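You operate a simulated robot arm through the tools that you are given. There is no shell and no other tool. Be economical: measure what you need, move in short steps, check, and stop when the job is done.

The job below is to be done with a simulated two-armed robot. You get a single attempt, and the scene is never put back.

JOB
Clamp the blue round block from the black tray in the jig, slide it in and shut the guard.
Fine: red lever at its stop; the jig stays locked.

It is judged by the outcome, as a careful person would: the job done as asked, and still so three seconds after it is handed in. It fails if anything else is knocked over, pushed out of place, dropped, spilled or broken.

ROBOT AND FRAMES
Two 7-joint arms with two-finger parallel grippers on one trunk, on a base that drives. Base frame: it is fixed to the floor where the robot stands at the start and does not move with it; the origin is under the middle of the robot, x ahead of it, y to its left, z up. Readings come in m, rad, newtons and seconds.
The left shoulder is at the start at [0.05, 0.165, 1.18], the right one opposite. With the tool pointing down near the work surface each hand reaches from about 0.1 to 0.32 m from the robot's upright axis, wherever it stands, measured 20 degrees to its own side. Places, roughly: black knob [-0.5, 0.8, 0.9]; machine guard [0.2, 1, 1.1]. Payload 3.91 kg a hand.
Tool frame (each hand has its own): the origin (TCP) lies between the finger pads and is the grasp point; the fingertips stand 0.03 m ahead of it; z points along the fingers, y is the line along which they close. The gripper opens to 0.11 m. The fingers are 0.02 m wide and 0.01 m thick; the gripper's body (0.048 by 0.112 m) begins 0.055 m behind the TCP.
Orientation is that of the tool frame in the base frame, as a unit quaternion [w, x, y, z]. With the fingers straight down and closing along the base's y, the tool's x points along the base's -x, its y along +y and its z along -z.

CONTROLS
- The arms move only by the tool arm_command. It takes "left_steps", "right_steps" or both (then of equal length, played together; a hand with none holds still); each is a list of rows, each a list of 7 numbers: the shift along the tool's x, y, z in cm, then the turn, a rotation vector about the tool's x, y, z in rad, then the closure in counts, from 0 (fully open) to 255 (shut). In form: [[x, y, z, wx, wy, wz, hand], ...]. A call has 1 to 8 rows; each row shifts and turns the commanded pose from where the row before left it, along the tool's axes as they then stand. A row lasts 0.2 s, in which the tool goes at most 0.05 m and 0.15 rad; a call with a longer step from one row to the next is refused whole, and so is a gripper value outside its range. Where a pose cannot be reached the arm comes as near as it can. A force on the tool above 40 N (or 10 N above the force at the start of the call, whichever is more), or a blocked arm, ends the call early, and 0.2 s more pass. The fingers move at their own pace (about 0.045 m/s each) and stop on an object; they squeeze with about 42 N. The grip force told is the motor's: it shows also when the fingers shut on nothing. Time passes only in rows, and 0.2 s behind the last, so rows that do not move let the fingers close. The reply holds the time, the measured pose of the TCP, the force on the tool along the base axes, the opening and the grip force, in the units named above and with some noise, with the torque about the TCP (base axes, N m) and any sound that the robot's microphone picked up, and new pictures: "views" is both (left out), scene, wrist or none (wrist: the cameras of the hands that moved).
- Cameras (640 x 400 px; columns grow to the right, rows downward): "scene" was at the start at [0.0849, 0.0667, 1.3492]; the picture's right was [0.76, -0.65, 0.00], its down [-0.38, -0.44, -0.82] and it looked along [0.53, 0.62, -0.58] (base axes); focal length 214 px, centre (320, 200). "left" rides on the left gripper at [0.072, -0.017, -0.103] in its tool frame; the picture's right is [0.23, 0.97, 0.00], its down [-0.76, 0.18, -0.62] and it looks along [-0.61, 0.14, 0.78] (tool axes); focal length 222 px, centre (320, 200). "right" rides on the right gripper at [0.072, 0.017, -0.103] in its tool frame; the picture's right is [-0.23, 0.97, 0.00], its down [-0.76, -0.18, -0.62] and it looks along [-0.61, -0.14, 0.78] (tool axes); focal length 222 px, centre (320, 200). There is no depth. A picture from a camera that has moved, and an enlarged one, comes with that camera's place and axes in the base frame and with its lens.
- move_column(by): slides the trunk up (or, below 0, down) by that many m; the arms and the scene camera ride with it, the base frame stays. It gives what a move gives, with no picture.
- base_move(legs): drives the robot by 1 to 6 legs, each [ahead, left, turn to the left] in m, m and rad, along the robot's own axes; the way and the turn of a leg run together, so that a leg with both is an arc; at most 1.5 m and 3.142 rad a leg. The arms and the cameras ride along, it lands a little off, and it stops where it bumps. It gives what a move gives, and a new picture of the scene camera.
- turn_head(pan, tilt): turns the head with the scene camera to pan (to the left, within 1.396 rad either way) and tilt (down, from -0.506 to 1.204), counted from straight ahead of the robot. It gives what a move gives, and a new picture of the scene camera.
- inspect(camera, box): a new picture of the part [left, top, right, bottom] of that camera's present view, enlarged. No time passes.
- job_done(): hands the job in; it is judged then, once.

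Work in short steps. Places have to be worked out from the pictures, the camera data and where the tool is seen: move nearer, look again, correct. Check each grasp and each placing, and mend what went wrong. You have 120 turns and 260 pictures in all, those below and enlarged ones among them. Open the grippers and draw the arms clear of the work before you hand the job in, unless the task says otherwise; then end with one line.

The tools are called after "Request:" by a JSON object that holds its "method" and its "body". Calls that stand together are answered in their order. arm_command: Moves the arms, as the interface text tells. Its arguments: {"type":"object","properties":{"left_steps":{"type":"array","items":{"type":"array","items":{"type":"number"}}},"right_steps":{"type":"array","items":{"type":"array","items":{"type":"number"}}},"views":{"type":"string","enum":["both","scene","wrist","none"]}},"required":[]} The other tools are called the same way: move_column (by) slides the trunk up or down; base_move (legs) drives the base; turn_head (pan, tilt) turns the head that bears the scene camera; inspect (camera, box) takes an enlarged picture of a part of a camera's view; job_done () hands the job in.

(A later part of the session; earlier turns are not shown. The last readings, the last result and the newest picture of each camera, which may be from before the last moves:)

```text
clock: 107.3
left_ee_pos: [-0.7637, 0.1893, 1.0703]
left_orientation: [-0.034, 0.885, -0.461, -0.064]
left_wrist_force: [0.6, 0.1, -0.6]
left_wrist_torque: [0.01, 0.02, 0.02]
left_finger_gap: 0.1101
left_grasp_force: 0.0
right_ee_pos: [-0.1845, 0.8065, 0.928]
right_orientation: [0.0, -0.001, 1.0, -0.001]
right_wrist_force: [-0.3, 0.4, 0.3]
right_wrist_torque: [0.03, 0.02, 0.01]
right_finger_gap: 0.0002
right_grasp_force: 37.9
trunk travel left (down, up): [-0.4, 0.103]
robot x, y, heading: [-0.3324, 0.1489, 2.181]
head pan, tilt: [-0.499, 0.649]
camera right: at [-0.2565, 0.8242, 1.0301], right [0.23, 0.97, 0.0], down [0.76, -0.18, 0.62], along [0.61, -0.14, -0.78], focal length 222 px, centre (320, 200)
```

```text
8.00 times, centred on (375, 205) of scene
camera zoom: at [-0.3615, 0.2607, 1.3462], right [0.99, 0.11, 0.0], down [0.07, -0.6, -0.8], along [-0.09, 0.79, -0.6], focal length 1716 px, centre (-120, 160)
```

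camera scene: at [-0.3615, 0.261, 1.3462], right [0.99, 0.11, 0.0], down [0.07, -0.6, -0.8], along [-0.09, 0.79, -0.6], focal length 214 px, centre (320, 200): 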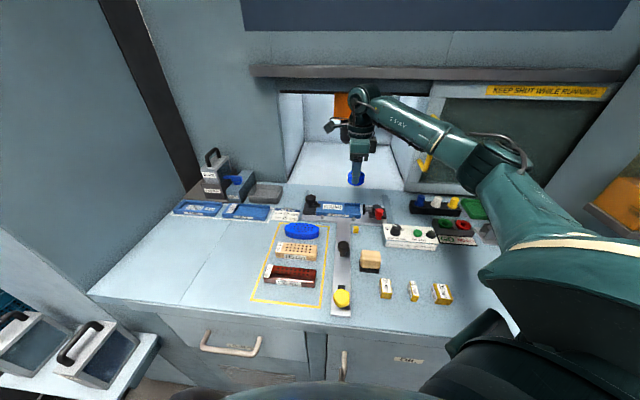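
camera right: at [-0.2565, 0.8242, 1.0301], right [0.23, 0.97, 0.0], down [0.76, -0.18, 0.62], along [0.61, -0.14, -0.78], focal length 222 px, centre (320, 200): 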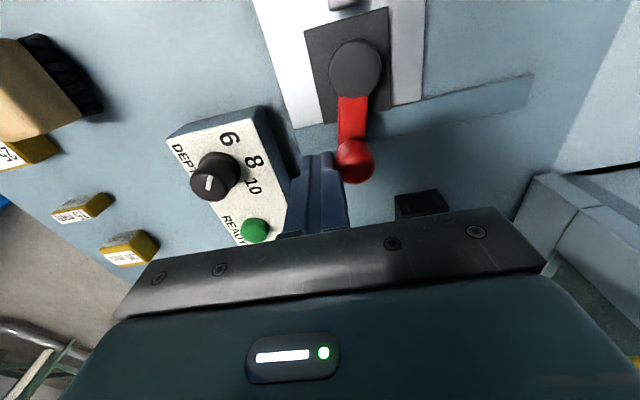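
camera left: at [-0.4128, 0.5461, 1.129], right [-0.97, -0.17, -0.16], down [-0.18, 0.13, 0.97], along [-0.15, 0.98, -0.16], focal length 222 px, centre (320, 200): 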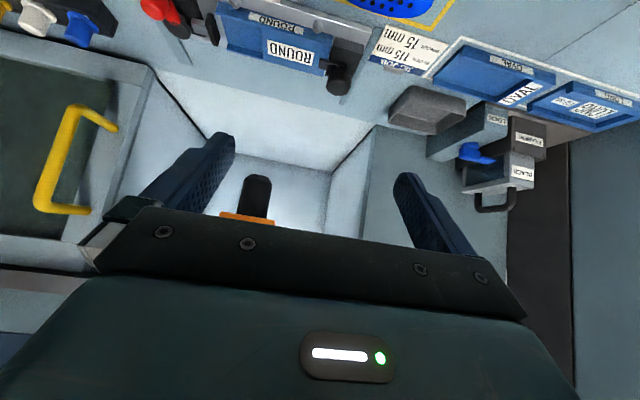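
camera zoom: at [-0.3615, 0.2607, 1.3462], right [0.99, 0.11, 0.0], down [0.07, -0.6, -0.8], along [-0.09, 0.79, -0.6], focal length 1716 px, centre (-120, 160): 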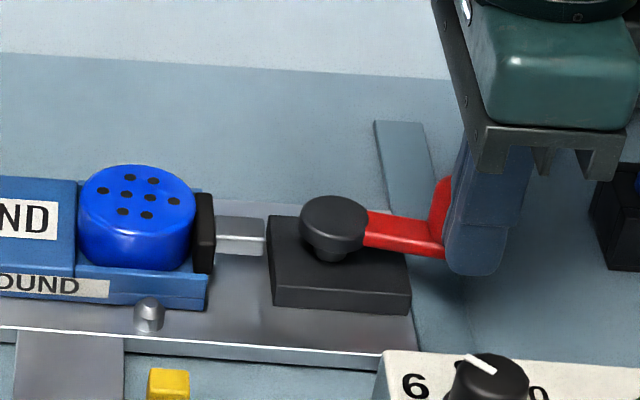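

Request:
{"method": "arm_command", "body": {"right_steps": [[0.3, 0.4, 0, 0, 0, 0, 255], [0.1, 0.4, 0, 0, 0, 0, 255], [0, 0.4, 0, 0, 0, 0, 255], [0, 0.4, 0, 0, 0, 0, 255], [0, 0.3, 0, 0, 0, 0, 255], [0, 0, 0, 0, 0, 0, 255]], "views": "wrist"}}

Request:
{"method": "inspect", "body": {"camera": "scene", "box": [340, 180, 410, 230]}}

```text
clock: 108.8
left_ee_pos: [-0.7622, 0.189, 1.0704]
left_orientation: [-0.034, 0.885, -0.46, -0.065]
left_wrist_force: [-0.7, 0.2, -0.3]
left_wrist_torque: [0.02, -0.01, -0.01]
left_finger_gap: 0.1098
left_grasp_force: 0.0
right_ee_pos: [-0.1891, 0.8261, 0.9284]
right_orientation: [-0.001, -0.001, 1.0, 0.0]
right_wrist_force: [0.0, -1.1, 0.8]
right_wrist_torque: [0.01, -0.03, -0.01]
right_finger_gap: 0.0
right_grasp_force: 37.8
trunk travel left (down, up): [-0.4, 0.103]
robot x, y, heading: [-0.3335, 0.1497, 2.182]
head pan, tilt: [-0.499, 0.649]
camera right: at [-0.2611, 0.843, 1.031], right [0.23, 0.97, 0.0], down [0.76, -0.18, 0.62], along [0.6, -0.14, -0.78], focal length 222 px, centre (320, 200)
```

right: 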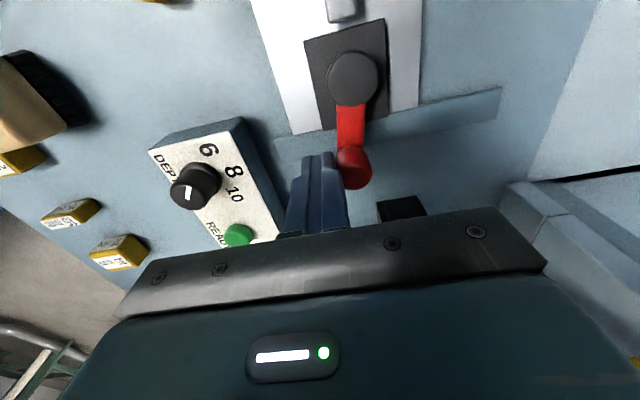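

```text
8.00 times, centred on (375, 205) of scene
camera zoom: at [-0.3616, 0.2606, 1.3462], right [0.99, 0.11, 0.0], down [0.07, -0.6, -0.8], along [-0.09, 0.79, -0.6], focal length 1716 px, centre (-120, 160)
```

zoom: 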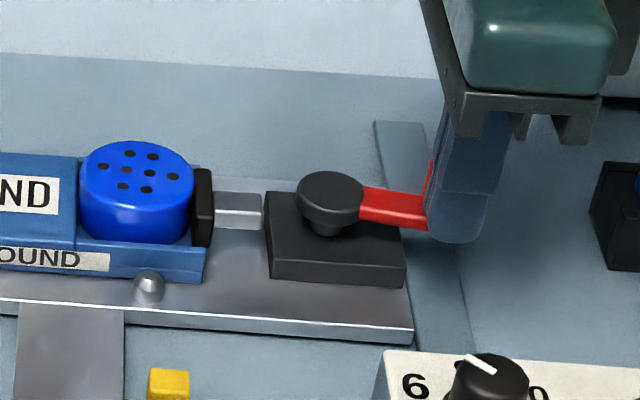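

Pushing slid the whole carriage about 1 cm inward instead of turning the lever further. I check the strip and the clamp state.

Request:
{"method": "inspect", "body": {"camera": "scene", "box": [280, 200, 400, 325]}}

Request:
{"method": "inspect", "body": {"camera": "scene", "box": [320, 180, 390, 225]}}

```text
3.20 times, centred on (340, 262) of scene
camera zoom: at [-0.3616, 0.2606, 1.3462], right [0.99, 0.11, 0.0], down [0.07, -0.6, -0.8], along [-0.09, 0.79, -0.6], focal length 686 px, centre (256, 0)
```

zoom: 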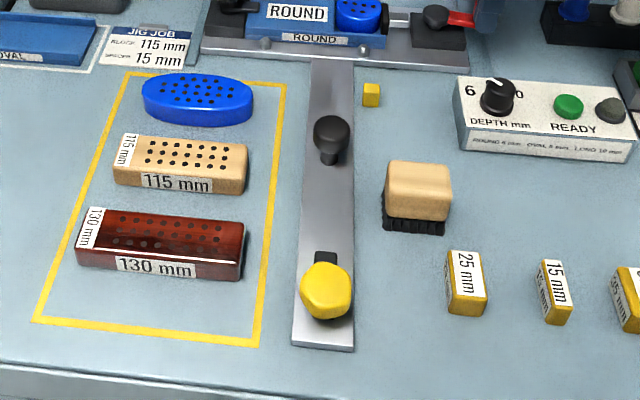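

```text
8.89 times, centred on (355, 202) of scene
camera zoom: at [-0.3616, 0.2606, 1.3462], right [0.99, 0.11, 0.0], down [0.07, -0.6, -0.8], along [-0.09, 0.79, -0.6], focal length 1906 px, centre (9, 178)
```

zoom: 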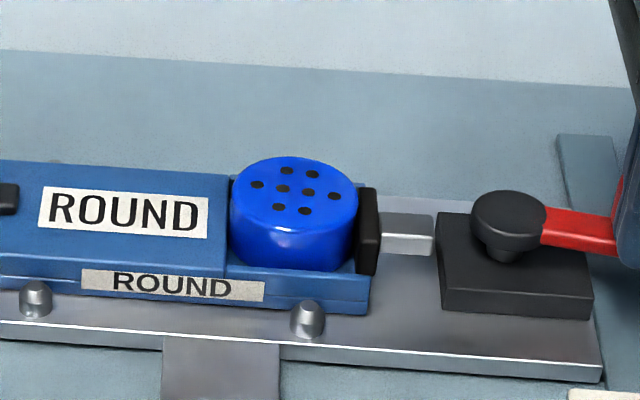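

The block is tight between stop and pad. To be sure the lever is at its stop without sliding the carriage, I'll pinch: one finger in front of the knob, the other behind the clamp's base. First lift, open and re-aim.

Request:
{"method": "arm_command", "body": {"right_steps": [[0, -0.6, 0, 0, 0, 0, 255], [0, 0, -2.5, 0, 0, 0, 255], [0, 0, -3, 0, 0, 0, 60], [1.05, 1.5, 0, 0, 0, -0.115, 23], [1.05, 1.5, 0, 0, 0, -0.115, 23], [0, 0, 0, 0, 0, -0.115, 23], [0, 0, 0, 0, 0, -0.115, 23], [0, 0, 0, 0, 0, 0, 23]], "views": "wrist"}}

Request:
{"method": "inspect", "body": {"camera": "scene", "box": [330, 165, 410, 220]}}

```text
clock: 110.5
left_ee_pos: [-0.7618, 0.1888, 1.0699]
left_orientation: [-0.035, 0.885, -0.46, -0.066]
left_wrist_force: [0.1, -0.2, 0.0]
left_wrist_torque: [-0.02, -0.03, -0.01]
left_finger_gap: 0.1099
left_grasp_force: 0.0
right_ee_pos: [-0.211, 0.8488, 0.9821]
right_orientation: [-0.001, -0.23, 0.973, 0.0]
right_wrist_force: [0.2, -1.1, 0.3]
right_wrist_torque: [0.04, 0.0, -0.01]
right_finger_gap: 0.1002
right_grasp_force: 0.1
trunk travel left (down, up): [-0.4, 0.103]
robot x, y, heading: [-0.3326, 0.1506, 2.182]
head pan, tilt: [-0.499, 0.649]
camera right: at [-0.2837, 0.8323, 1.0846], right [-0.23, 0.97, 0.0], down [0.76, 0.18, 0.62], along [0.6, 0.14, -0.78], focal length 222 px, centre (320, 200)
```

right: 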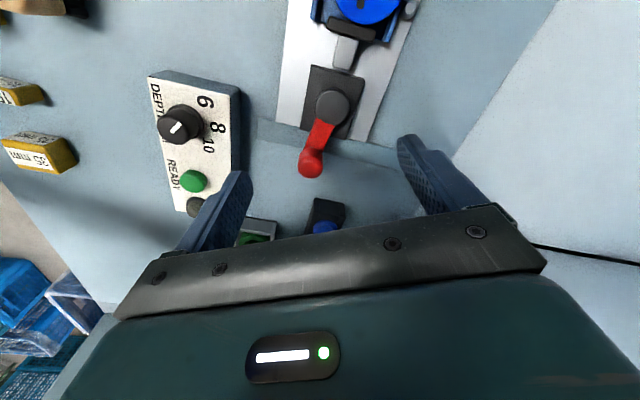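

```text
7.27 times, centred on (370, 192) of scene
camera zoom: at [-0.3615, 0.2607, 1.3462], right [0.99, 0.11, 0.0], down [0.07, -0.6, -0.8], along [-0.09, 0.79, -0.6], focal length 1560 px, centre (-44, 254)
```

zoom: 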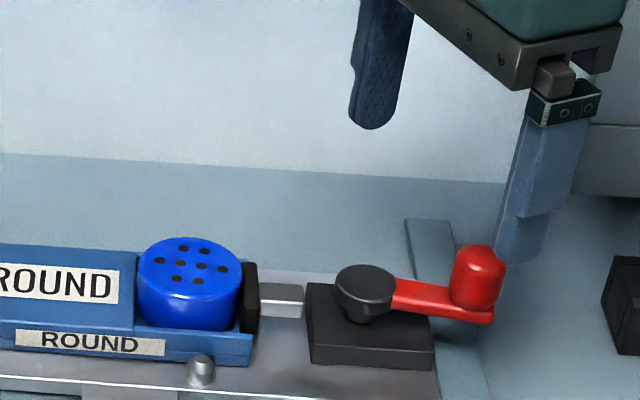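

Geometry fits: knob at (-0.194, 0.846), base back edge at y≈0.873. I descend with the fingers straddling both.

Request:
{"method": "arm_command", "body": {"right_steps": [[0, 0, 2, 0, 0, 0, 23], [0, 0, 2, 0, 0, 0, 23], [0, 0, 1.5, 0, 0, 0, 23], [0, 0, 0.6, 0, 0, 0, 23], [0, 0, 0, 0, 0, 0, 23]], "views": "wrist"}}

Request:
{"method": "inspect", "body": {"camera": "scene", "box": [330, 165, 410, 220]}}

```text
clock: 111.8
left_ee_pos: [-0.7619, 0.1896, 1.0691]
left_orientation: [-0.034, 0.884, -0.461, -0.065]
left_wrist_force: [-0.1, 0.2, 0.7]
left_wrist_torque: [0.02, -0.01, 0.01]
left_finger_gap: 0.1102
left_grasp_force: 0.0
right_ee_pos: [-0.2097, 0.8487, 0.9221]
right_orientation: [-0.002, -0.228, 0.974, -0.001]
right_wrist_force: [1.5, -0.4, 0.3]
right_wrist_torque: [-0.03, 0.02, 0.0]
right_finger_gap: 0.1003
right_grasp_force: 0.1
trunk travel left (down, up): [-0.4, 0.103]
robot x, y, heading: [-0.3336, 0.1516, 2.18]
head pan, tilt: [-0.499, 0.649]
camera right: at [-0.2824, 0.8321, 1.0236], right [-0.23, 0.97, 0.0], down [0.76, 0.18, 0.62], along [0.6, 0.14, -0.78], focal length 222 px, centre (320, 200)
```

right: 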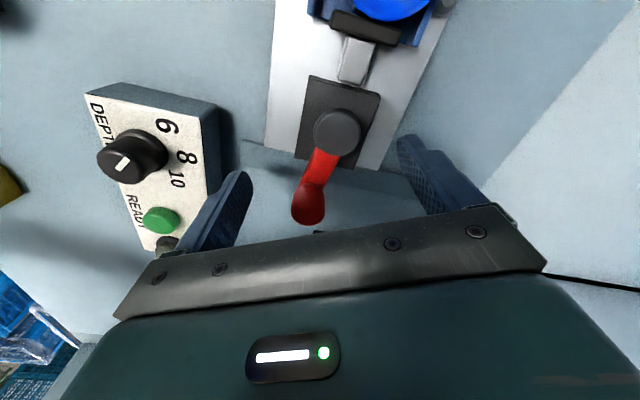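

```text
7.27 times, centred on (370, 192) of scene
camera zoom: at [-0.3615, 0.2607, 1.3462], right [0.99, 0.11, 0.0], down [0.07, -0.6, -0.8], along [-0.09, 0.79, -0.6], focal length 1560 px, centre (-44, 254)
```

zoom: 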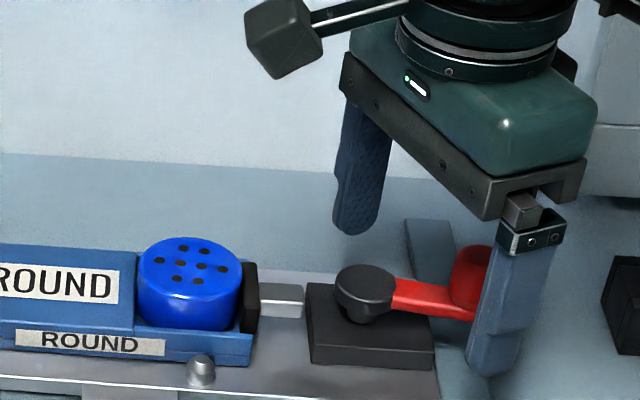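

Request:
{"method": "arm_command", "body": {"right_steps": [[0, 0, 0.5, 0, 0, 0, 23], [0, 0, 0, 0, 0, 0, 255], [0, 0, 0, 0, 0, 0, 255], [0, 0, 0, 0, 0, 0, 255], [0, 0, 0, 0, 0, 0, 255]], "views": "wrist"}}

Request:
{"method": "inspect", "body": {"camera": "scene", "box": [330, 165, 410, 220]}}

```text
clock: 113.0
left_ee_pos: [-0.7618, 0.1902, 1.0688]
left_orientation: [-0.034, 0.885, -0.46, -0.064]
left_wrist_force: [0.9, 0.0, -0.5]
left_wrist_torque: [-0.02, -0.03, -0.02]
left_finger_gap: 0.1099
left_grasp_force: 0.1
right_ee_pos: [-0.2114, 0.8488, 0.9165]
right_orientation: [-0.003, -0.225, 0.974, 0.001]
right_wrist_force: [-6.0, 1.2, -2.8]
right_wrist_torque: [0.47, 0.25, -1.79]
right_finger_gap: 0.044
right_grasp_force: 33.0
trunk travel left (down, up): [-0.4, 0.103]
robot x, y, heading: [-0.3376, 0.1511, 2.183]
head pan, tilt: [-0.499, 0.649]
camera right: at [-0.2832, 0.8327, 1.0186], right [-0.23, 0.97, 0.0], down [0.76, 0.18, 0.62], along [0.6, 0.14, -0.79], focal length 222 px, centre (320, 200)
```

right: 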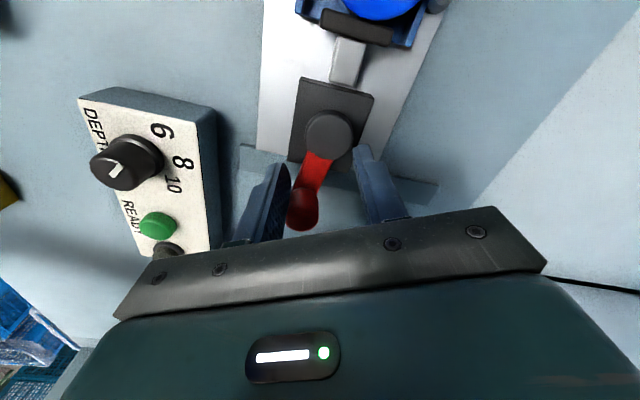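

```text
7.27 times, centred on (370, 192) of scene
camera zoom: at [-0.362, 0.2611, 1.3461], right [0.99, 0.11, 0.0], down [0.07, -0.6, -0.8], along [-0.09, 0.79, -0.6], focal length 1560 px, centre (-44, 254)
```

zoom: 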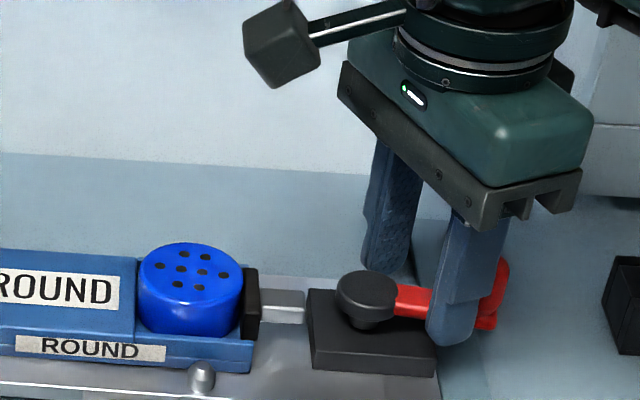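

The lever didn't move under a ~33 N pinch (1.8 N·m), so it is at its stop. I open and lift away.

Request:
{"method": "arm_command", "body": {"right_steps": [[0, 0, 0, 0, 0, 0, 23], [0, 0, 0, 0, 0, 0, 23], [0, 0, 0, 0, 0, 0, 23], [0, 0, -2, 0, 0, 0, 23], [0, 0, -3, 0, 0, 0, 23], [0, 0, -3, 0, 0, 0, 23]], "views": "none"}}

Request:
{"method": "inspect", "body": {"camera": "scene", "box": [320, 170, 410, 230]}}

Request:
{"method": "inspect", "body": {"camera": "right", "box": [240, 0, 440, 200]}}

```text
clock: 114.3
left_ee_pos: [-0.7622, 0.1887, 1.0695]
left_orientation: [-0.035, 0.884, -0.461, -0.065]
left_wrist_force: [-0.2, 0.1, -0.3]
left_wrist_torque: [0.0, 0.01, -0.01]
left_finger_gap: 0.11
left_grasp_force: 0.1
right_ee_pos: [-0.2122, 0.8473, 0.9981]
right_orientation: [-0.001, -0.228, 0.974, -0.001]
right_wrist_force: [0.0, -0.1, 0.1]
right_wrist_torque: [-0.01, -0.02, 0.0]
right_finger_gap: 0.1001
right_grasp_force: 0.0
trunk travel left (down, up): [-0.4, 0.103]
robot x, y, heading: [-0.3327, 0.149, 2.185]
head pan, tilt: [-0.499, 0.649]
```

```text
6.67 times, centred on (365, 200) of scene
camera zoom: at [-0.3616, 0.2605, 1.3462], right [0.99, 0.11, 0.0], down [0.07, -0.6, -0.8], along [-0.09, 0.79, -0.6], focal length 1430 px, centre (20, 200)
```

zoom: 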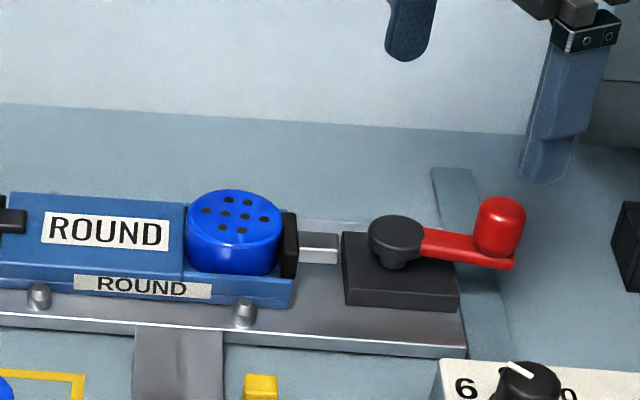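

```text
2.00 times, centred on (340, 100) of right
camera zoom: at [-0.2838, 0.8306, 1.0999], right [-0.23, 0.97, 0.0], down [0.76, 0.18, 0.62], along [0.6, 0.14, -0.78], focal length 444 px, centre (280, 400)
```

zoom: 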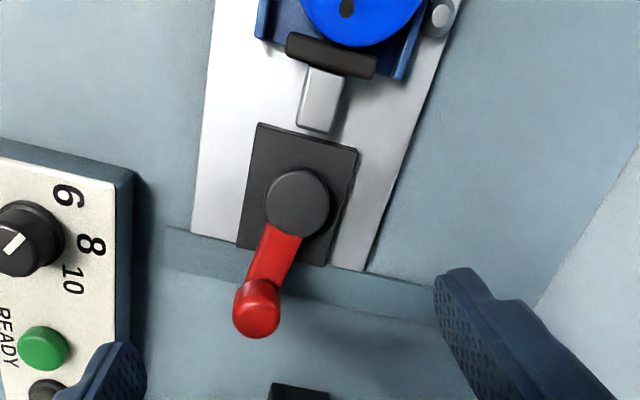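

I repeat the pinch with a longer hold to be certain about the stop.

Request:
{"method": "arm_command", "body": {"right_steps": [[-0.6, 0, 3, 0, 0, 0, 23], [0, 0, 3, 0, 0, 0, 23], [0, 0, 2.1, 0, 0, 0, 23], [0, 0, 0, 0, 0, 0, 255], [0, 0, 0, 0, 0, 0, 255], [0, 0, 0, 0, 0, 0, 255], [0, 0, 0, 0, 0, 0, 255], [0, 0, 0, 0, 0, 0, 255]], "views": "none"}}

Request:
{"method": "arm_command", "body": {"right_steps": [[0, 0, 0, 0, 0, 0, 255], [0, 0, 0, 0, 0, 0, 255]], "views": "wrist"}}

Request:
{"method": "inspect", "body": {"camera": "scene", "box": [320, 170, 410, 230]}}

```text
clock: 116.2
left_ee_pos: [-0.7622, 0.1885, 1.0694]
left_orientation: [-0.035, 0.885, -0.46, -0.065]
left_wrist_force: [0.1, -0.3, 0.4]
left_wrist_torque: [0.0, -0.02, 0.02]
left_finger_gap: 0.1102
left_grasp_force: 0.1
right_ee_pos: [-0.2014, 0.8519, 0.9143]
right_orientation: [0.001, -0.226, 0.974, -0.001]
right_wrist_force: [7.8, -0.2, -1.0]
right_wrist_torque: [0.54, -0.94, -1.67]
right_finger_gap: 0.0379
right_grasp_force: 45.1
trunk travel left (down, up): [-0.4, 0.103]
robot x, y, heading: [-0.3363, 0.1498, 2.182]
head pan, tilt: [-0.499, 0.649]
```

```text
clock: 116.8
left_ee_pos: [-0.761, 0.1901, 1.0699]
left_orientation: [-0.035, 0.884, -0.461, -0.066]
left_wrist_force: [-0.1, -0.8, -0.1]
left_wrist_torque: [0.0, 0.03, 0.03]
left_finger_gap: 0.1101
left_grasp_force: 0.1
right_ee_pos: [-0.2013, 0.8512, 0.9148]
right_orientation: [0.001, -0.226, 0.974, -0.001]
right_wrist_force: [16.0, 0.6, 0.1]
right_wrist_torque: [0.26, -1.57, -1.83]
right_finger_gap: 0.0377
right_grasp_force: 45.5
trunk travel left (down, up): [-0.4, 0.103]
robot x, y, heading: [-0.3329, 0.1466, 2.179]
head pan, tilt: [-0.499, 0.649]
camera right: at [-0.274, 0.8354, 1.0162], right [-0.22, 0.97, 0.0], down [0.76, 0.18, 0.62], along [0.61, 0.14, -0.78], focal length 222 px, centre (320, 200)
```

right: 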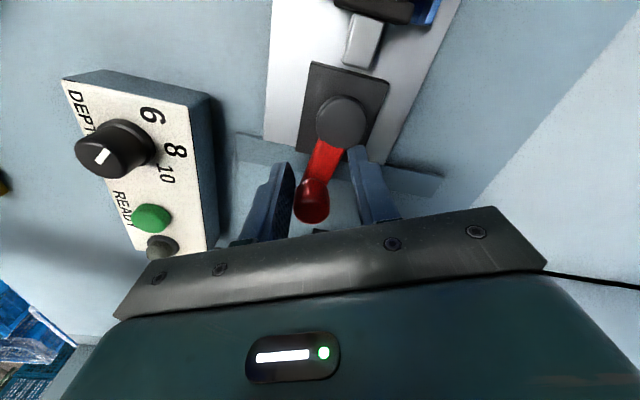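

```text
6.67 times, centred on (365, 200) of scene
camera zoom: at [-0.3601, 0.2608, 1.3463], right [0.99, 0.11, 0.0], down [0.07, -0.6, -0.8], along [-0.09, 0.79, -0.6], focal length 1430 px, centre (20, 200)
```

zoom: 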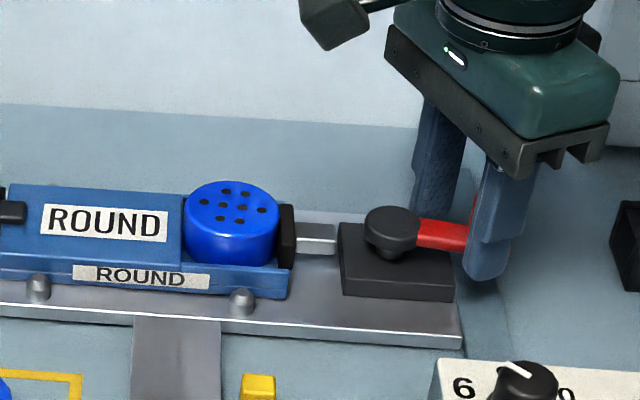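

Same lever angle under 45 N: it is at its stop. I release, lift, and square the hand up to go to the push handle (black stem knob).

Request:
{"method": "arm_command", "body": {"right_steps": [[0, 0, 0, 0, 0, 0, 23], [0, 0, 0, 0, 0, 0, 23], [0, 0, 0, 0, 0, 0, 23], [0, 0, -3, 0, 0, 0, 23], [0, 0, -4, 0, 0, 0.115, 23], [0, 0, -2, 0, 0, 0.115, 100], [0, 0, 0, 0, 0, 0.115, 255], [0, 0, 0, 0, 0, 0.115, 255]], "views": "none"}}

Request:
{"method": "arm_command", "body": {"right_steps": [[2, -3.5, 0, 0, 0, 0, 255], [3, -4, 0, 0, 0, 0, 255], [3, -4, 0, 0, 0, 0, 255], [3, -4, 0, 0, 0, 0, 255], [2.5, -4, 0, 0, 0, 0, 255], [0, -2, 0, 0, 0, 0, 255]], "views": "both"}}

```text
clock: 118.5
left_ee_pos: [-0.7632, 0.1893, 1.0688]
left_orientation: [-0.035, 0.884, -0.461, -0.065]
left_wrist_force: [0.1, 0.0, -0.3]
left_wrist_torque: [0.02, 0.01, -0.01]
left_finger_gap: 0.1102
left_grasp_force: 0.1
right_ee_pos: [-0.2063, 0.8514, 1.0059]
right_orientation: [-0.001, 0.0, 1.0, -0.001]
right_wrist_force: [-0.7, -0.3, -0.7]
right_wrist_torque: [0.01, -0.02, 0.0]
right_finger_gap: 0.0303
right_grasp_force: 0.0
trunk travel left (down, up): [-0.4, 0.103]
robot x, y, heading: [-0.3313, 0.1523, 2.181]
head pan, tilt: [-0.499, 0.649]
```

```text
clock: 120.0
left_ee_pos: [-0.7627, 0.1918, 1.0698]
left_orientation: [-0.035, 0.885, -0.46, -0.065]
left_wrist_force: [0.7, -0.2, 0.2]
left_wrist_torque: [0.01, 0.01, 0.02]
left_finger_gap: 0.1097
left_grasp_force: 0.0
right_ee_pos: [-0.343, 0.6361, 1.0071]
right_orientation: [0.0, 0.0, 1.0, -0.002]
right_wrist_force: [0.2, 0.2, 0.3]
right_wrist_torque: [-0.02, 0.01, 0.01]
right_finger_gap: 0.0
right_grasp_force: 37.6
trunk travel left (down, up): [-0.4, 0.103]
robot x, y, heading: [-0.3319, 0.1522, 2.18]
head pan, tilt: [-0.499, 0.649]
camera scene: at [-0.3613, 0.2606, 1.3462], right [0.99, 0.11, 0.0], down [0.07, -0.6, -0.8], along [-0.09, 0.79, -0.6], focal length 214 px, centre (320, 200)
camera right: at [-0.4145, 0.6527, 1.1092], right [0.23, 0.97, 0.0], down [0.76, -0.18, 0.62], along [0.61, -0.14, -0.78], focal length 222 px, centre (320, 200)
```

scene: 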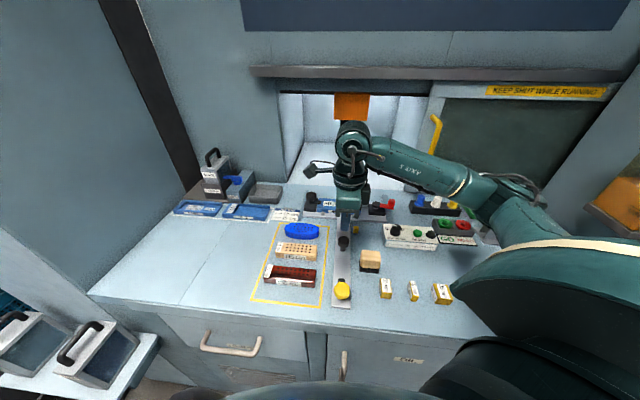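
right: 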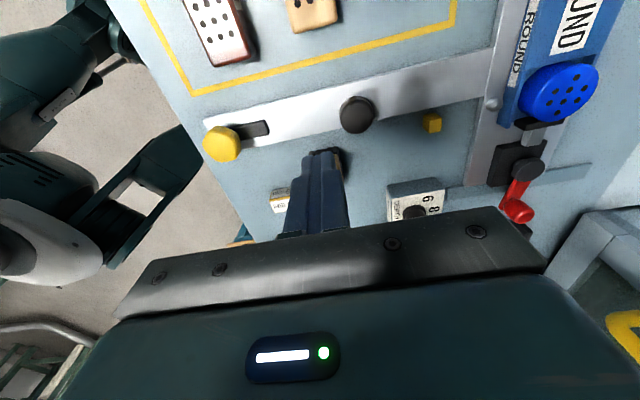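

The stem knob is at (-0.341, 0.671). I descend in front of it and begin pushing in +y.

Request:
{"method": "arm_command", "body": {"right_steps": [[0, -0.6, 3, 0, 0, 0, 255], [0, 0, 3, 0, 0, 0, 255], [0, 0, 2.9, 0, 0, 0, 255], [0, 0, 0, 0, 0, 0, 255]], "views": "none"}}

Request:
{"method": "inspect", "body": {"camera": "scene", "box": [300, 190, 400, 310]}}

```text
clock: 121.0
left_ee_pos: [-0.7605, 0.1887, 1.071]
left_orientation: [-0.035, 0.885, -0.46, -0.065]
left_wrist_force: [-0.4, -1.0, 0.9]
left_wrist_torque: [0.0, 0.01, -0.02]
left_finger_gap: 0.1101
left_grasp_force: 0.1
right_ee_pos: [-0.3413, 0.6328, 0.9182]
right_orientation: [-0.001, -0.001, 1.0, -0.001]
right_wrist_force: [-0.5, 0.0, 0.0]
right_wrist_torque: [0.05, 0.01, 0.02]
right_finger_gap: 0.0001
right_grasp_force: 37.9
trunk travel left (down, up): [-0.4, 0.103]
robot x, y, heading: [-0.3324, 0.1507, 2.184]
head pan, tilt: [-0.499, 0.649]
```

```text
3.33 times, centred on (350, 250) of scene
camera zoom: at [-0.3615, 0.2606, 1.3462], right [0.99, 0.11, 0.0], down [0.07, -0.6, -0.8], along [-0.09, 0.79, -0.6], focal length 715 px, centre (220, 33)
```

zoom: 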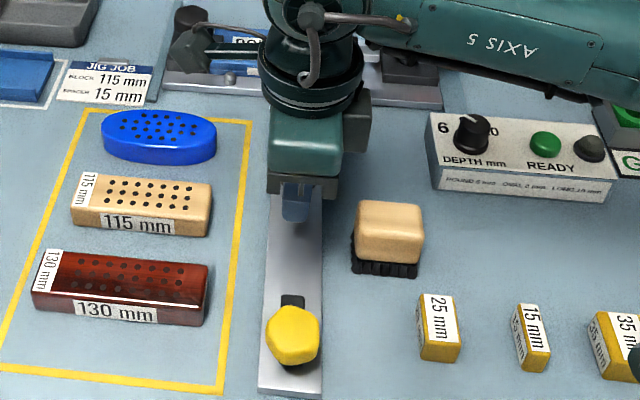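

Request:
{"method": "arm_command", "body": {"right_steps": [[0, 1, 0, 0, 0, 0, 255], [0, 1.5, 0, 0, 0, 0, 255], [0, 1.5, 0, 0, 0, 0, 255], [0, 1.5, 0, 0, 0, 0, 255], [0, 1.5, 0, 0, 0, 0, 255], [0, 0, 0, 0, 0, 0, 255]], "views": "scene"}}

Request:
{"method": "inspect", "body": {"camera": "scene", "box": [290, 160, 410, 310]}}

```text
clock: 122.3
left_ee_pos: [-0.7615, 0.1887, 1.0689]
left_orientation: [-0.035, 0.884, -0.461, -0.065]
left_wrist_force: [-0.1, -0.7, 0.4]
left_wrist_torque: [-0.01, 0.02, -0.01]
left_finger_gap: 0.11
left_grasp_force: 0.1
right_ee_pos: [-0.3425, 0.7009, 0.9177]
right_orientation: [-0.002, 0.0, 1.0, -0.001]
right_wrist_force: [-0.9, -0.5, 0.3]
right_wrist_torque: [-0.03, -0.03, 0.0]
right_finger_gap: 0.0
right_grasp_force: 37.6
trunk travel left (down, up): [-0.4, 0.103]
robot x, y, heading: [-0.3361, 0.1503, 2.182]
head pan, tilt: [-0.499, 0.649]
camera scene: at [-0.3615, 0.2606, 1.3462], right [0.99, 0.11, 0.0], down [0.07, -0.6, -0.8], along [-0.09, 0.79, -0.6], focal length 214 px, centre (320, 200)
```

scene: 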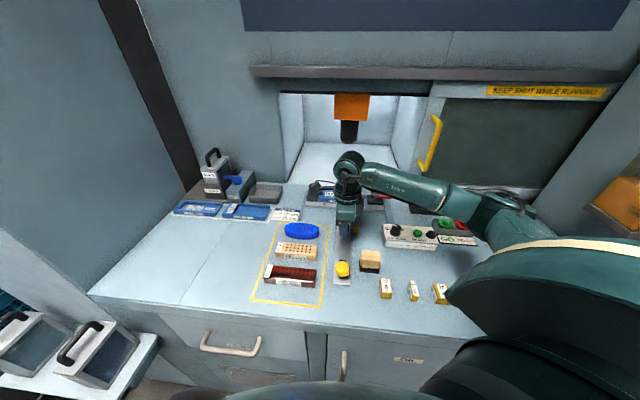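

```text
2.67 times, centred on (350, 235) of scene
camera zoom: at [-0.3615, 0.2606, 1.3462], right [0.99, 0.11, 0.0], down [0.07, -0.6, -0.8], along [-0.09, 0.79, -0.6], focal length 572 px, centre (240, 107)
```

zoom: 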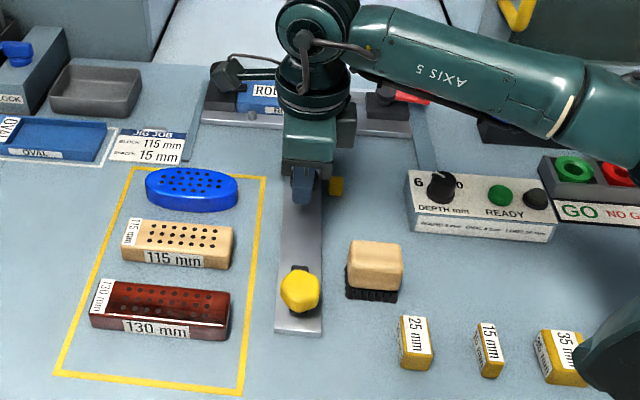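

Sliding smoothly. I continue.

Request:
{"method": "arm_command", "body": {"right_steps": [[0, 1.5, 0, 0, 0, 0, 255], [0, 1.5, 0, 0, 0, 0, 255], [0, 1.5, 0, 0, 0, 0, 255], [0, 1.5, 0, 0, 0, 0, 255], [0, 1.5, 0, 0, 0, 0, 255], [0, 1.5, 0, 0, 0, 0, 255], [0, 0, 0, 0, 0, 0, 255]], "views": "none"}}

Request:
{"method": "inspect", "body": {"camera": "scene", "box": [290, 140, 410, 290]}}

```text
clock: 124.0
left_ee_pos: [-0.7624, 0.1894, 1.0692]
left_orientation: [-0.035, 0.885, -0.46, -0.066]
left_wrist_force: [0.0, -0.6, -0.8]
left_wrist_torque: [0.02, 0.01, 0.0]
left_finger_gap: 0.11
left_grasp_force: 0.1
right_ee_pos: [-0.3408, 0.7888, 0.9184]
right_orientation: [-0.002, -0.001, 1.0, 0.0]
right_wrist_force: [-0.1, 0.1, 0.3]
right_wrist_torque: [-0.03, 0.01, -0.01]
right_finger_gap: 0.0002
right_grasp_force: 38.1
trunk travel left (down, up): [-0.4, 0.103]
robot x, y, heading: [-0.3325, 0.1524, 2.179]
head pan, tilt: [-0.499, 0.649]
```

```text
2.67 times, centred on (350, 215) of scene
camera zoom: at [-0.3616, 0.2607, 1.3462], right [0.99, 0.11, 0.0], down [0.07, -0.6, -0.8], along [-0.09, 0.79, -0.6], focal length 572 px, centre (240, 160)
```

zoom: 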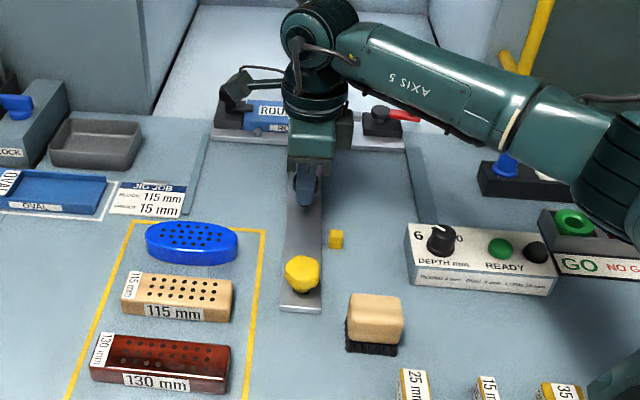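

The yellow knob seems to be heading for the yellow marker (~7 cm more). I tilt the hand so the fingers lean forward, for reach and hood clearance, then push on.

Request:
{"method": "arm_command", "body": {"right_steps": [[0, -2, 0, 0, 0, 0, 255], [0, 0, 0, -0.15, 0, 0, 255], [0, 0, 0, -0.15, 0, 0, 255], [0, 0, 0, -0.15, 0, 0, 255], [0, 0, 0, 0, 0, 0, 255]], "views": "none"}}

Request:
{"method": "inspect", "body": {"camera": "scene", "box": [290, 140, 410, 290]}}

```text
clock: 125.2
left_ee_pos: [-0.7617, 0.1899, 1.0688]
left_orientation: [-0.035, 0.885, -0.46, -0.065]
left_wrist_force: [0.0, 0.7, 0.6]
left_wrist_torque: [0.0, 0.01, -0.01]
left_finger_gap: 0.11
left_grasp_force: 0.1
right_ee_pos: [-0.3411, 0.7699, 0.9177]
right_orientation: [-0.002, 0.001, 0.975, 0.223]
right_wrist_force: [-0.2, 0.2, 0.3]
right_wrist_torque: [0.01, 0.02, 0.01]
right_finger_gap: 0.0003
right_grasp_force: 37.2
trunk travel left (down, up): [-0.4, 0.103]
robot x, y, heading: [-0.332, 0.1522, 2.185]
head pan, tilt: [-0.499, 0.649]
```

```text
2.67 times, centred on (350, 215) of scene
camera zoom: at [-0.3615, 0.2607, 1.3462], right [0.99, 0.11, 0.0], down [0.07, -0.6, -0.8], along [-0.09, 0.79, -0.6], focal length 572 px, centre (240, 160)
```

zoom: 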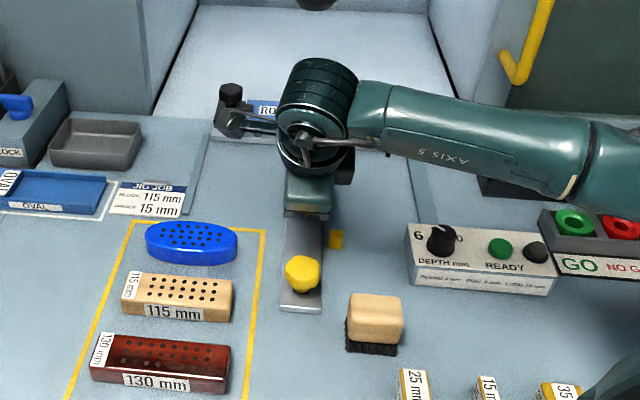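

Request:
{"method": "arm_command", "body": {"right_steps": [[0, 1.35, 0.65, 0, 0, 0, 255], [0, 1.35, 0.65, 0, 0, 0, 255], [0, 1.35, 0.65, 0, 0, 0, 255], [0, 1.35, 0.65, 0, 0, 0, 255], [0, 1.35, 0.65, 0, 0, 0, 255], [0, 0, 0, 0, 0, 0, 255]], "views": "scene"}}

Request:
{"method": "inspect", "body": {"camera": "scene", "box": [290, 140, 410, 290]}}

```text
clock: 126.5
left_ee_pos: [-0.7615, 0.1889, 1.0698]
left_orientation: [-0.036, 0.884, -0.461, -0.066]
left_wrist_force: [-0.1, 0.2, -0.4]
left_wrist_torque: [0.02, 0.01, -0.01]
left_finger_gap: 0.1097
left_grasp_force: 0.1
right_ee_pos: [-0.3401, 0.8457, 0.9178]
right_orientation: [-0.001, 0.001, 0.975, 0.223]
right_wrist_force: [-1.0, 0.5, 0.1]
right_wrist_torque: [0.0, 0.03, -0.01]
right_finger_gap: 0.0003
right_grasp_force: 37.5
trunk travel left (down, up): [-0.4, 0.103]
robot x, y, heading: [-0.3334, 0.1521, 2.18]
head pan, tilt: [-0.499, 0.649]
camera scene: at [-0.3615, 0.2606, 1.3462], right [0.99, 0.11, 0.0], down [0.07, -0.6, -0.8], along [-0.09, 0.79, -0.6], focal length 214 px, centre (320, 200)
```

scene: 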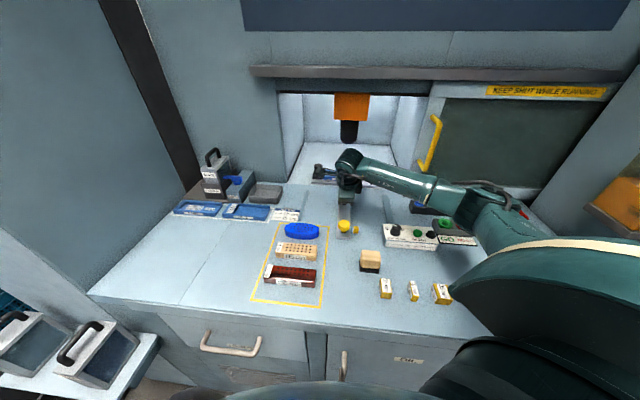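

```text
2.67 times, centred on (350, 215) of scene
camera zoom: at [-0.3615, 0.2606, 1.3462], right [0.99, 0.11, 0.0], down [0.07, -0.6, -0.8], along [-0.09, 0.79, -0.6], focal length 572 px, centre (240, 160)
```

zoom: 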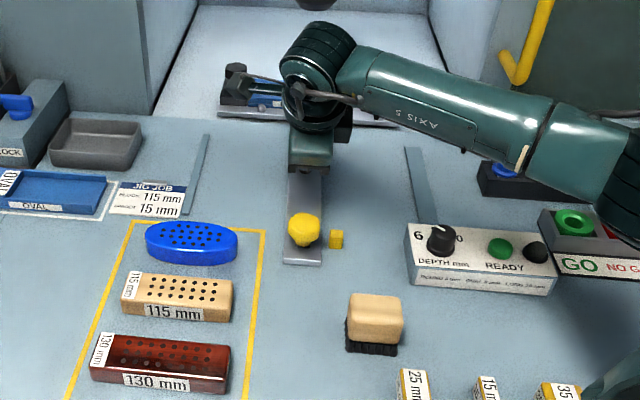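

Almost at the marker. I continue pushing until I feel the end stop.

Request:
{"method": "arm_command", "body": {"right_steps": [[0, 0.9, 0.43, 0, 0, 0, 255], [0, 0.9, 0.43, 0, 0, 0, 255], [0, 0.9, 0.43, 0, 0, 0, 255], [0, 0.9, 0.43, 0, 0, 0, 255], [0, 0, 0, 0, 0, 0, 255]], "views": "none"}}

Request:
{"method": "inspect", "body": {"camera": "scene", "box": [290, 140, 410, 290]}}

```text
clock: 127.7
left_ee_pos: [-0.7619, 0.1858, 1.0702]
left_orientation: [-0.036, 0.884, -0.461, -0.066]
left_wrist_force: [-0.4, -0.4, 0.6]
left_wrist_torque: [0.0, -0.06, 0.0]
left_finger_gap: 0.1098
left_grasp_force: 0.1
right_ee_pos: [-0.3411, 0.8778, 0.9162]
right_orientation: [0.0, -0.001, 0.976, 0.216]
right_wrist_force: [4.2, -17.2, 11.3]
right_wrist_torque: [-0.16, -0.08, -0.1]
right_finger_gap: 0.0003
right_grasp_force: 38.1
trunk travel left (down, up): [-0.4, 0.103]
robot x, y, heading: [-0.3309, 0.1532, 2.183]
head pan, tilt: [-0.499, 0.649]
stopped in row 5 (right hand): the force on the tool passed its limit at 42 N (the readings are from after the stop); the commanded pose is now the measured one
```

```text
2.67 times, centred on (350, 215) of scene
camera zoom: at [-0.3608, 0.2567, 1.3468], right [0.99, 0.11, 0.0], down [0.07, -0.6, -0.8], along [-0.09, 0.79, -0.6], focal length 572 px, centre (240, 160)
```

zoom: 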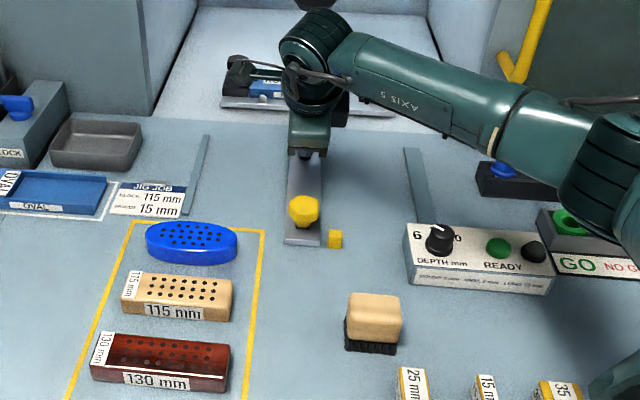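

End stop reached (42 N), strip end aligned with the yellow marker. I back off and view the jig inside.

Request:
{"method": "arm_command", "body": {"right_steps": [[0, -1.8, -0.9, 0, 0, 0, 255], [0, -2.7, -1.3, 0, 0, 0, 255], [0, -2.7, -1.3, 0, 0, 0, 255], [0, -1, -3, 0, 0, 0, 255], [0, -1, -3, 0, 0, 0, 255], [0, -3, -2, 0, 0, 0, 255], [0, -3, -2, 0, 0, 0, 255]], "views": "none"}}

Request:
{"method": "inspect", "body": {"camera": "scene", "box": [270, 80, 430, 250]}}

```text
clock: 129.3
left_ee_pos: [-0.7617, 0.1894, 1.0691]
left_orientation: [-0.035, 0.884, -0.461, -0.065]
left_wrist_force: [0.8, 0.5, 0.7]
left_wrist_torque: [-0.01, 0.0, -0.02]
left_finger_gap: 0.11
left_grasp_force: 0.0
right_ee_pos: [-0.3436, 0.6858, 0.9734]
right_orientation: [0.001, -0.001, 0.977, 0.215]
right_wrist_force: [-0.1, -0.1, -0.1]
right_wrist_torque: [0.03, 0.02, 0.02]
right_finger_gap: 0.0
right_grasp_force: 37.6
trunk travel left (down, up): [-0.4, 0.103]
robot x, y, heading: [-0.3335, 0.1462, 2.179]
head pan, tilt: [-0.499, 0.649]
```

```text
2.35 times, centred on (350, 165) of scene
camera zoom: at [-0.3616, 0.2602, 1.3462], right [0.99, 0.11, 0.0], down [0.07, -0.6, -0.8], along [-0.09, 0.79, -0.6], focal length 505 px, centre (249, 282)
```

zoom: 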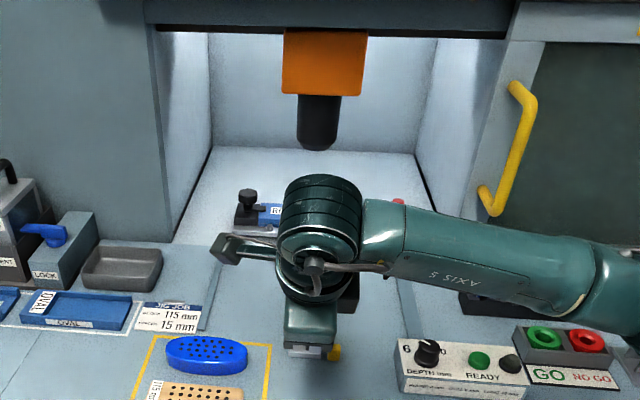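

The handle bar is at about (-0.10, 0.905) spanning z 1.02–1.17. I raise the right hand and swing it to point forward, right of the handle.

Request:
{"method": "arm_command", "body": {"right_steps": [[0, 1.5, -3.6, 0, 0, 0, 255], [0, 1.5, -3.6, 0, 0, 0, 255], [-4, 0, 0, -0.14, 0, 0, 255], [-4, 0, 0, -0.14, 0, 0, 255], [-4, 0, 0, -0.14, 0, 0, 255], [-4, 0, 0, -0.14, 0, 0, 255], [-4, 0, 0, -0.14, 0, 0, 255], [-4, 0, 0, -0.14, 0, 0, 255]], "views": "both"}}

```text
clock: 131.1
left_ee_pos: [-0.7613, 0.1869, 1.0696]
left_orientation: [-0.035, 0.884, -0.461, -0.067]
left_wrist_force: [0.2, 0.4, 0.6]
left_wrist_torque: [-0.02, 0.01, -0.01]
left_finger_gap: 0.1097
left_grasp_force: 0.0
right_ee_pos: [-0.103, 0.7109, 1.062]
right_orientation: [0.069, 0.007, 0.844, 0.532]
right_wrist_force: [-2.1, 2.3, 6.8]
right_wrist_torque: [-0.54, 0.06, -0.14]
right_finger_gap: 0.0001
right_grasp_force: 37.9
right hand out of reach, approached as far as the arm can: row 5, 6, 7, 8
trunk travel left (down, up): [-0.4, 0.103]
robot x, y, heading: [-0.3358, 0.1478, 2.179]
head pan, tilt: [-0.499, 0.649]
camera scene: at [-0.3602, 0.2592, 1.3465], right [0.99, 0.11, 0.0], down [0.07, -0.6, -0.8], along [-0.09, 0.79, -0.6], focal length 214 px, centre (320, 200)
camera right: at [-0.1885, 0.6323, 1.1112], right [0.16, 0.4, 0.9], down [0.69, -0.7, 0.19], along [0.71, 0.59, -0.39], focal length 222 px, centre (320, 200)
```

scene: 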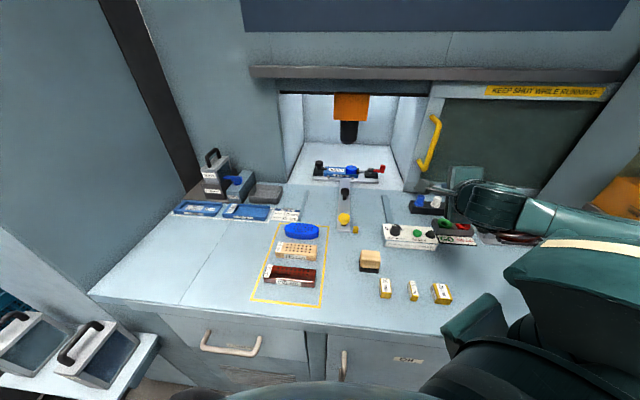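
right: 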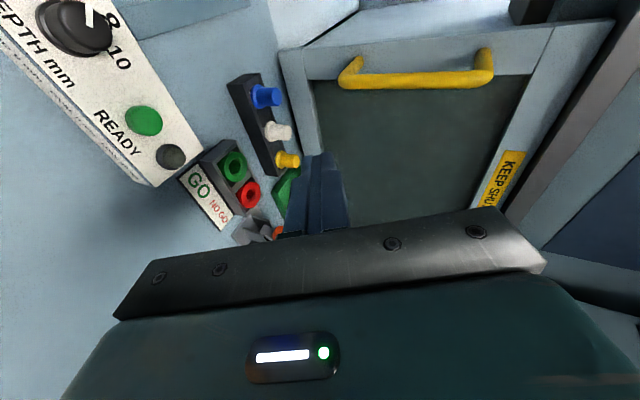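

The reading shows some force; I hold still to check whether anything is touched.

Request:
{"method": "arm_command", "body": {"right_steps": [[0, 0, 0, 0, 0, 0, 255]], "views": "none"}}

Request:
{"method": "inspect", "body": {"camera": "scene", "box": [380, 150, 580, 300]}}

Request:
{"method": "inspect", "body": {"camera": "scene", "box": [290, 130, 410, 210]}}

```text
clock: 131.5
left_ee_pos: [-0.762, 0.189, 1.0694]
left_orientation: [-0.034, 0.884, -0.461, -0.065]
left_wrist_force: [0.0, 0.4, -0.7]
left_wrist_torque: [0.02, -0.01, -0.01]
left_finger_gap: 0.11
left_grasp_force: 0.2
right_ee_pos: [-0.1077, 0.7172, 1.079]
right_orientation: [0.053, 0.019, 0.832, 0.552]
right_wrist_force: [0.5, -0.3, -0.6]
right_wrist_torque: [-0.01, -0.01, -0.02]
right_finger_gap: 0.0
right_grasp_force: 37.9
trunk travel left (down, up): [-0.4, 0.103]
robot x, y, heading: [-0.3331, 0.1481, 2.182]
head pan, tilt: [-0.499, 0.649]
```

```text
2.67 times, centred on (480, 225) of scene
camera zoom: at [-0.3613, 0.2603, 1.3462], right [0.99, 0.11, 0.0], down [0.07, -0.6, -0.8], along [-0.09, 0.79, -0.6], focal length 572 px, centre (-107, 133)
```

zoom: 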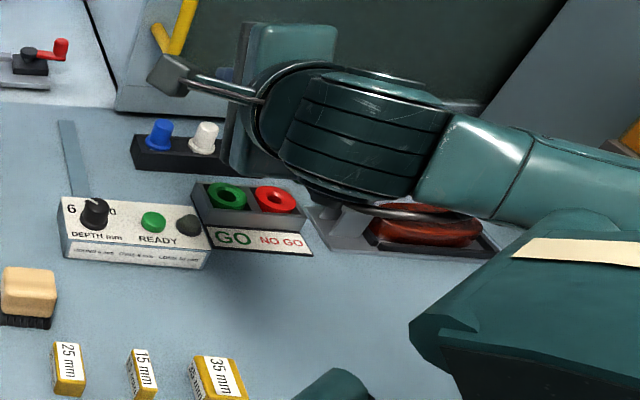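

```text
5.00 times, centred on (350, 170) of scene
camera zoom: at [-0.3613, 0.2603, 1.3462], right [0.99, 0.11, 0.0], down [0.07, -0.6, -0.8], along [-0.09, 0.79, -0.6], focal length 1072 px, centre (170, 350)
```

zoom: 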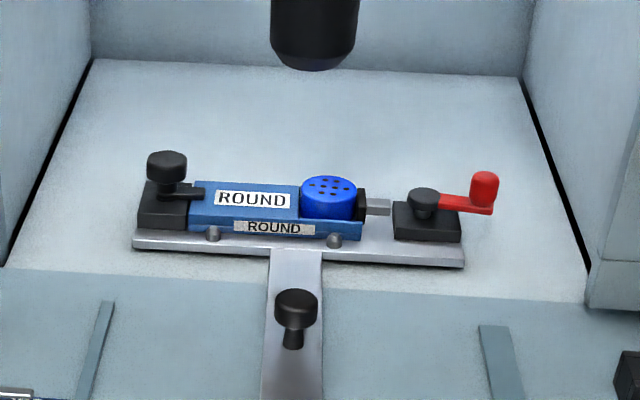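

Nothing touching now, and the jig looks right inside: clamped, in place. I try moving the hand further to the right of the handle bar.

Request:
{"method": "arm_command", "body": {"right_steps": [[-2, 0, 0, 0, 0, 0, 255], [-2, 0, 0, 0, 0, 0, 255], [-2, 0, 0, 0, 0, 0, 255], [0, 0, 0, 0, 0, 0, 255]], "views": "scene"}}

```text
clock: 132.5
left_ee_pos: [-0.7625, 0.1902, 1.0688]
left_orientation: [-0.035, 0.885, -0.46, -0.065]
left_wrist_force: [0.8, -0.6, -0.6]
left_wrist_torque: [-0.02, 0.0, -0.03]
left_finger_gap: 0.1102
left_grasp_force: 0.0
right_ee_pos: [-0.0482, 0.7133, 1.0835]
right_orientation: [0.053, 0.018, 0.832, 0.552]
right_wrist_force: [0.1, -0.4, -1.2]
right_wrist_torque: [-0.03, 0.0, -0.01]
right_finger_gap: 0.0
right_grasp_force: 37.4
trunk travel left (down, up): [-0.4, 0.103]
robot x, y, heading: [-0.3328, 0.1496, 2.18]
head pan, tilt: [-0.499, 0.649]
camera scene: at [-0.3616, 0.2606, 1.3462], right [0.99, 0.11, 0.0], down [0.07, -0.6, -0.8], along [-0.09, 0.79, -0.6], focal length 214 px, centre (320, 200)
```

scene: 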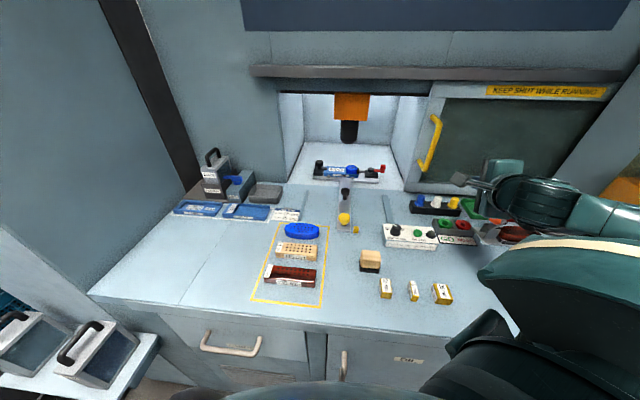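

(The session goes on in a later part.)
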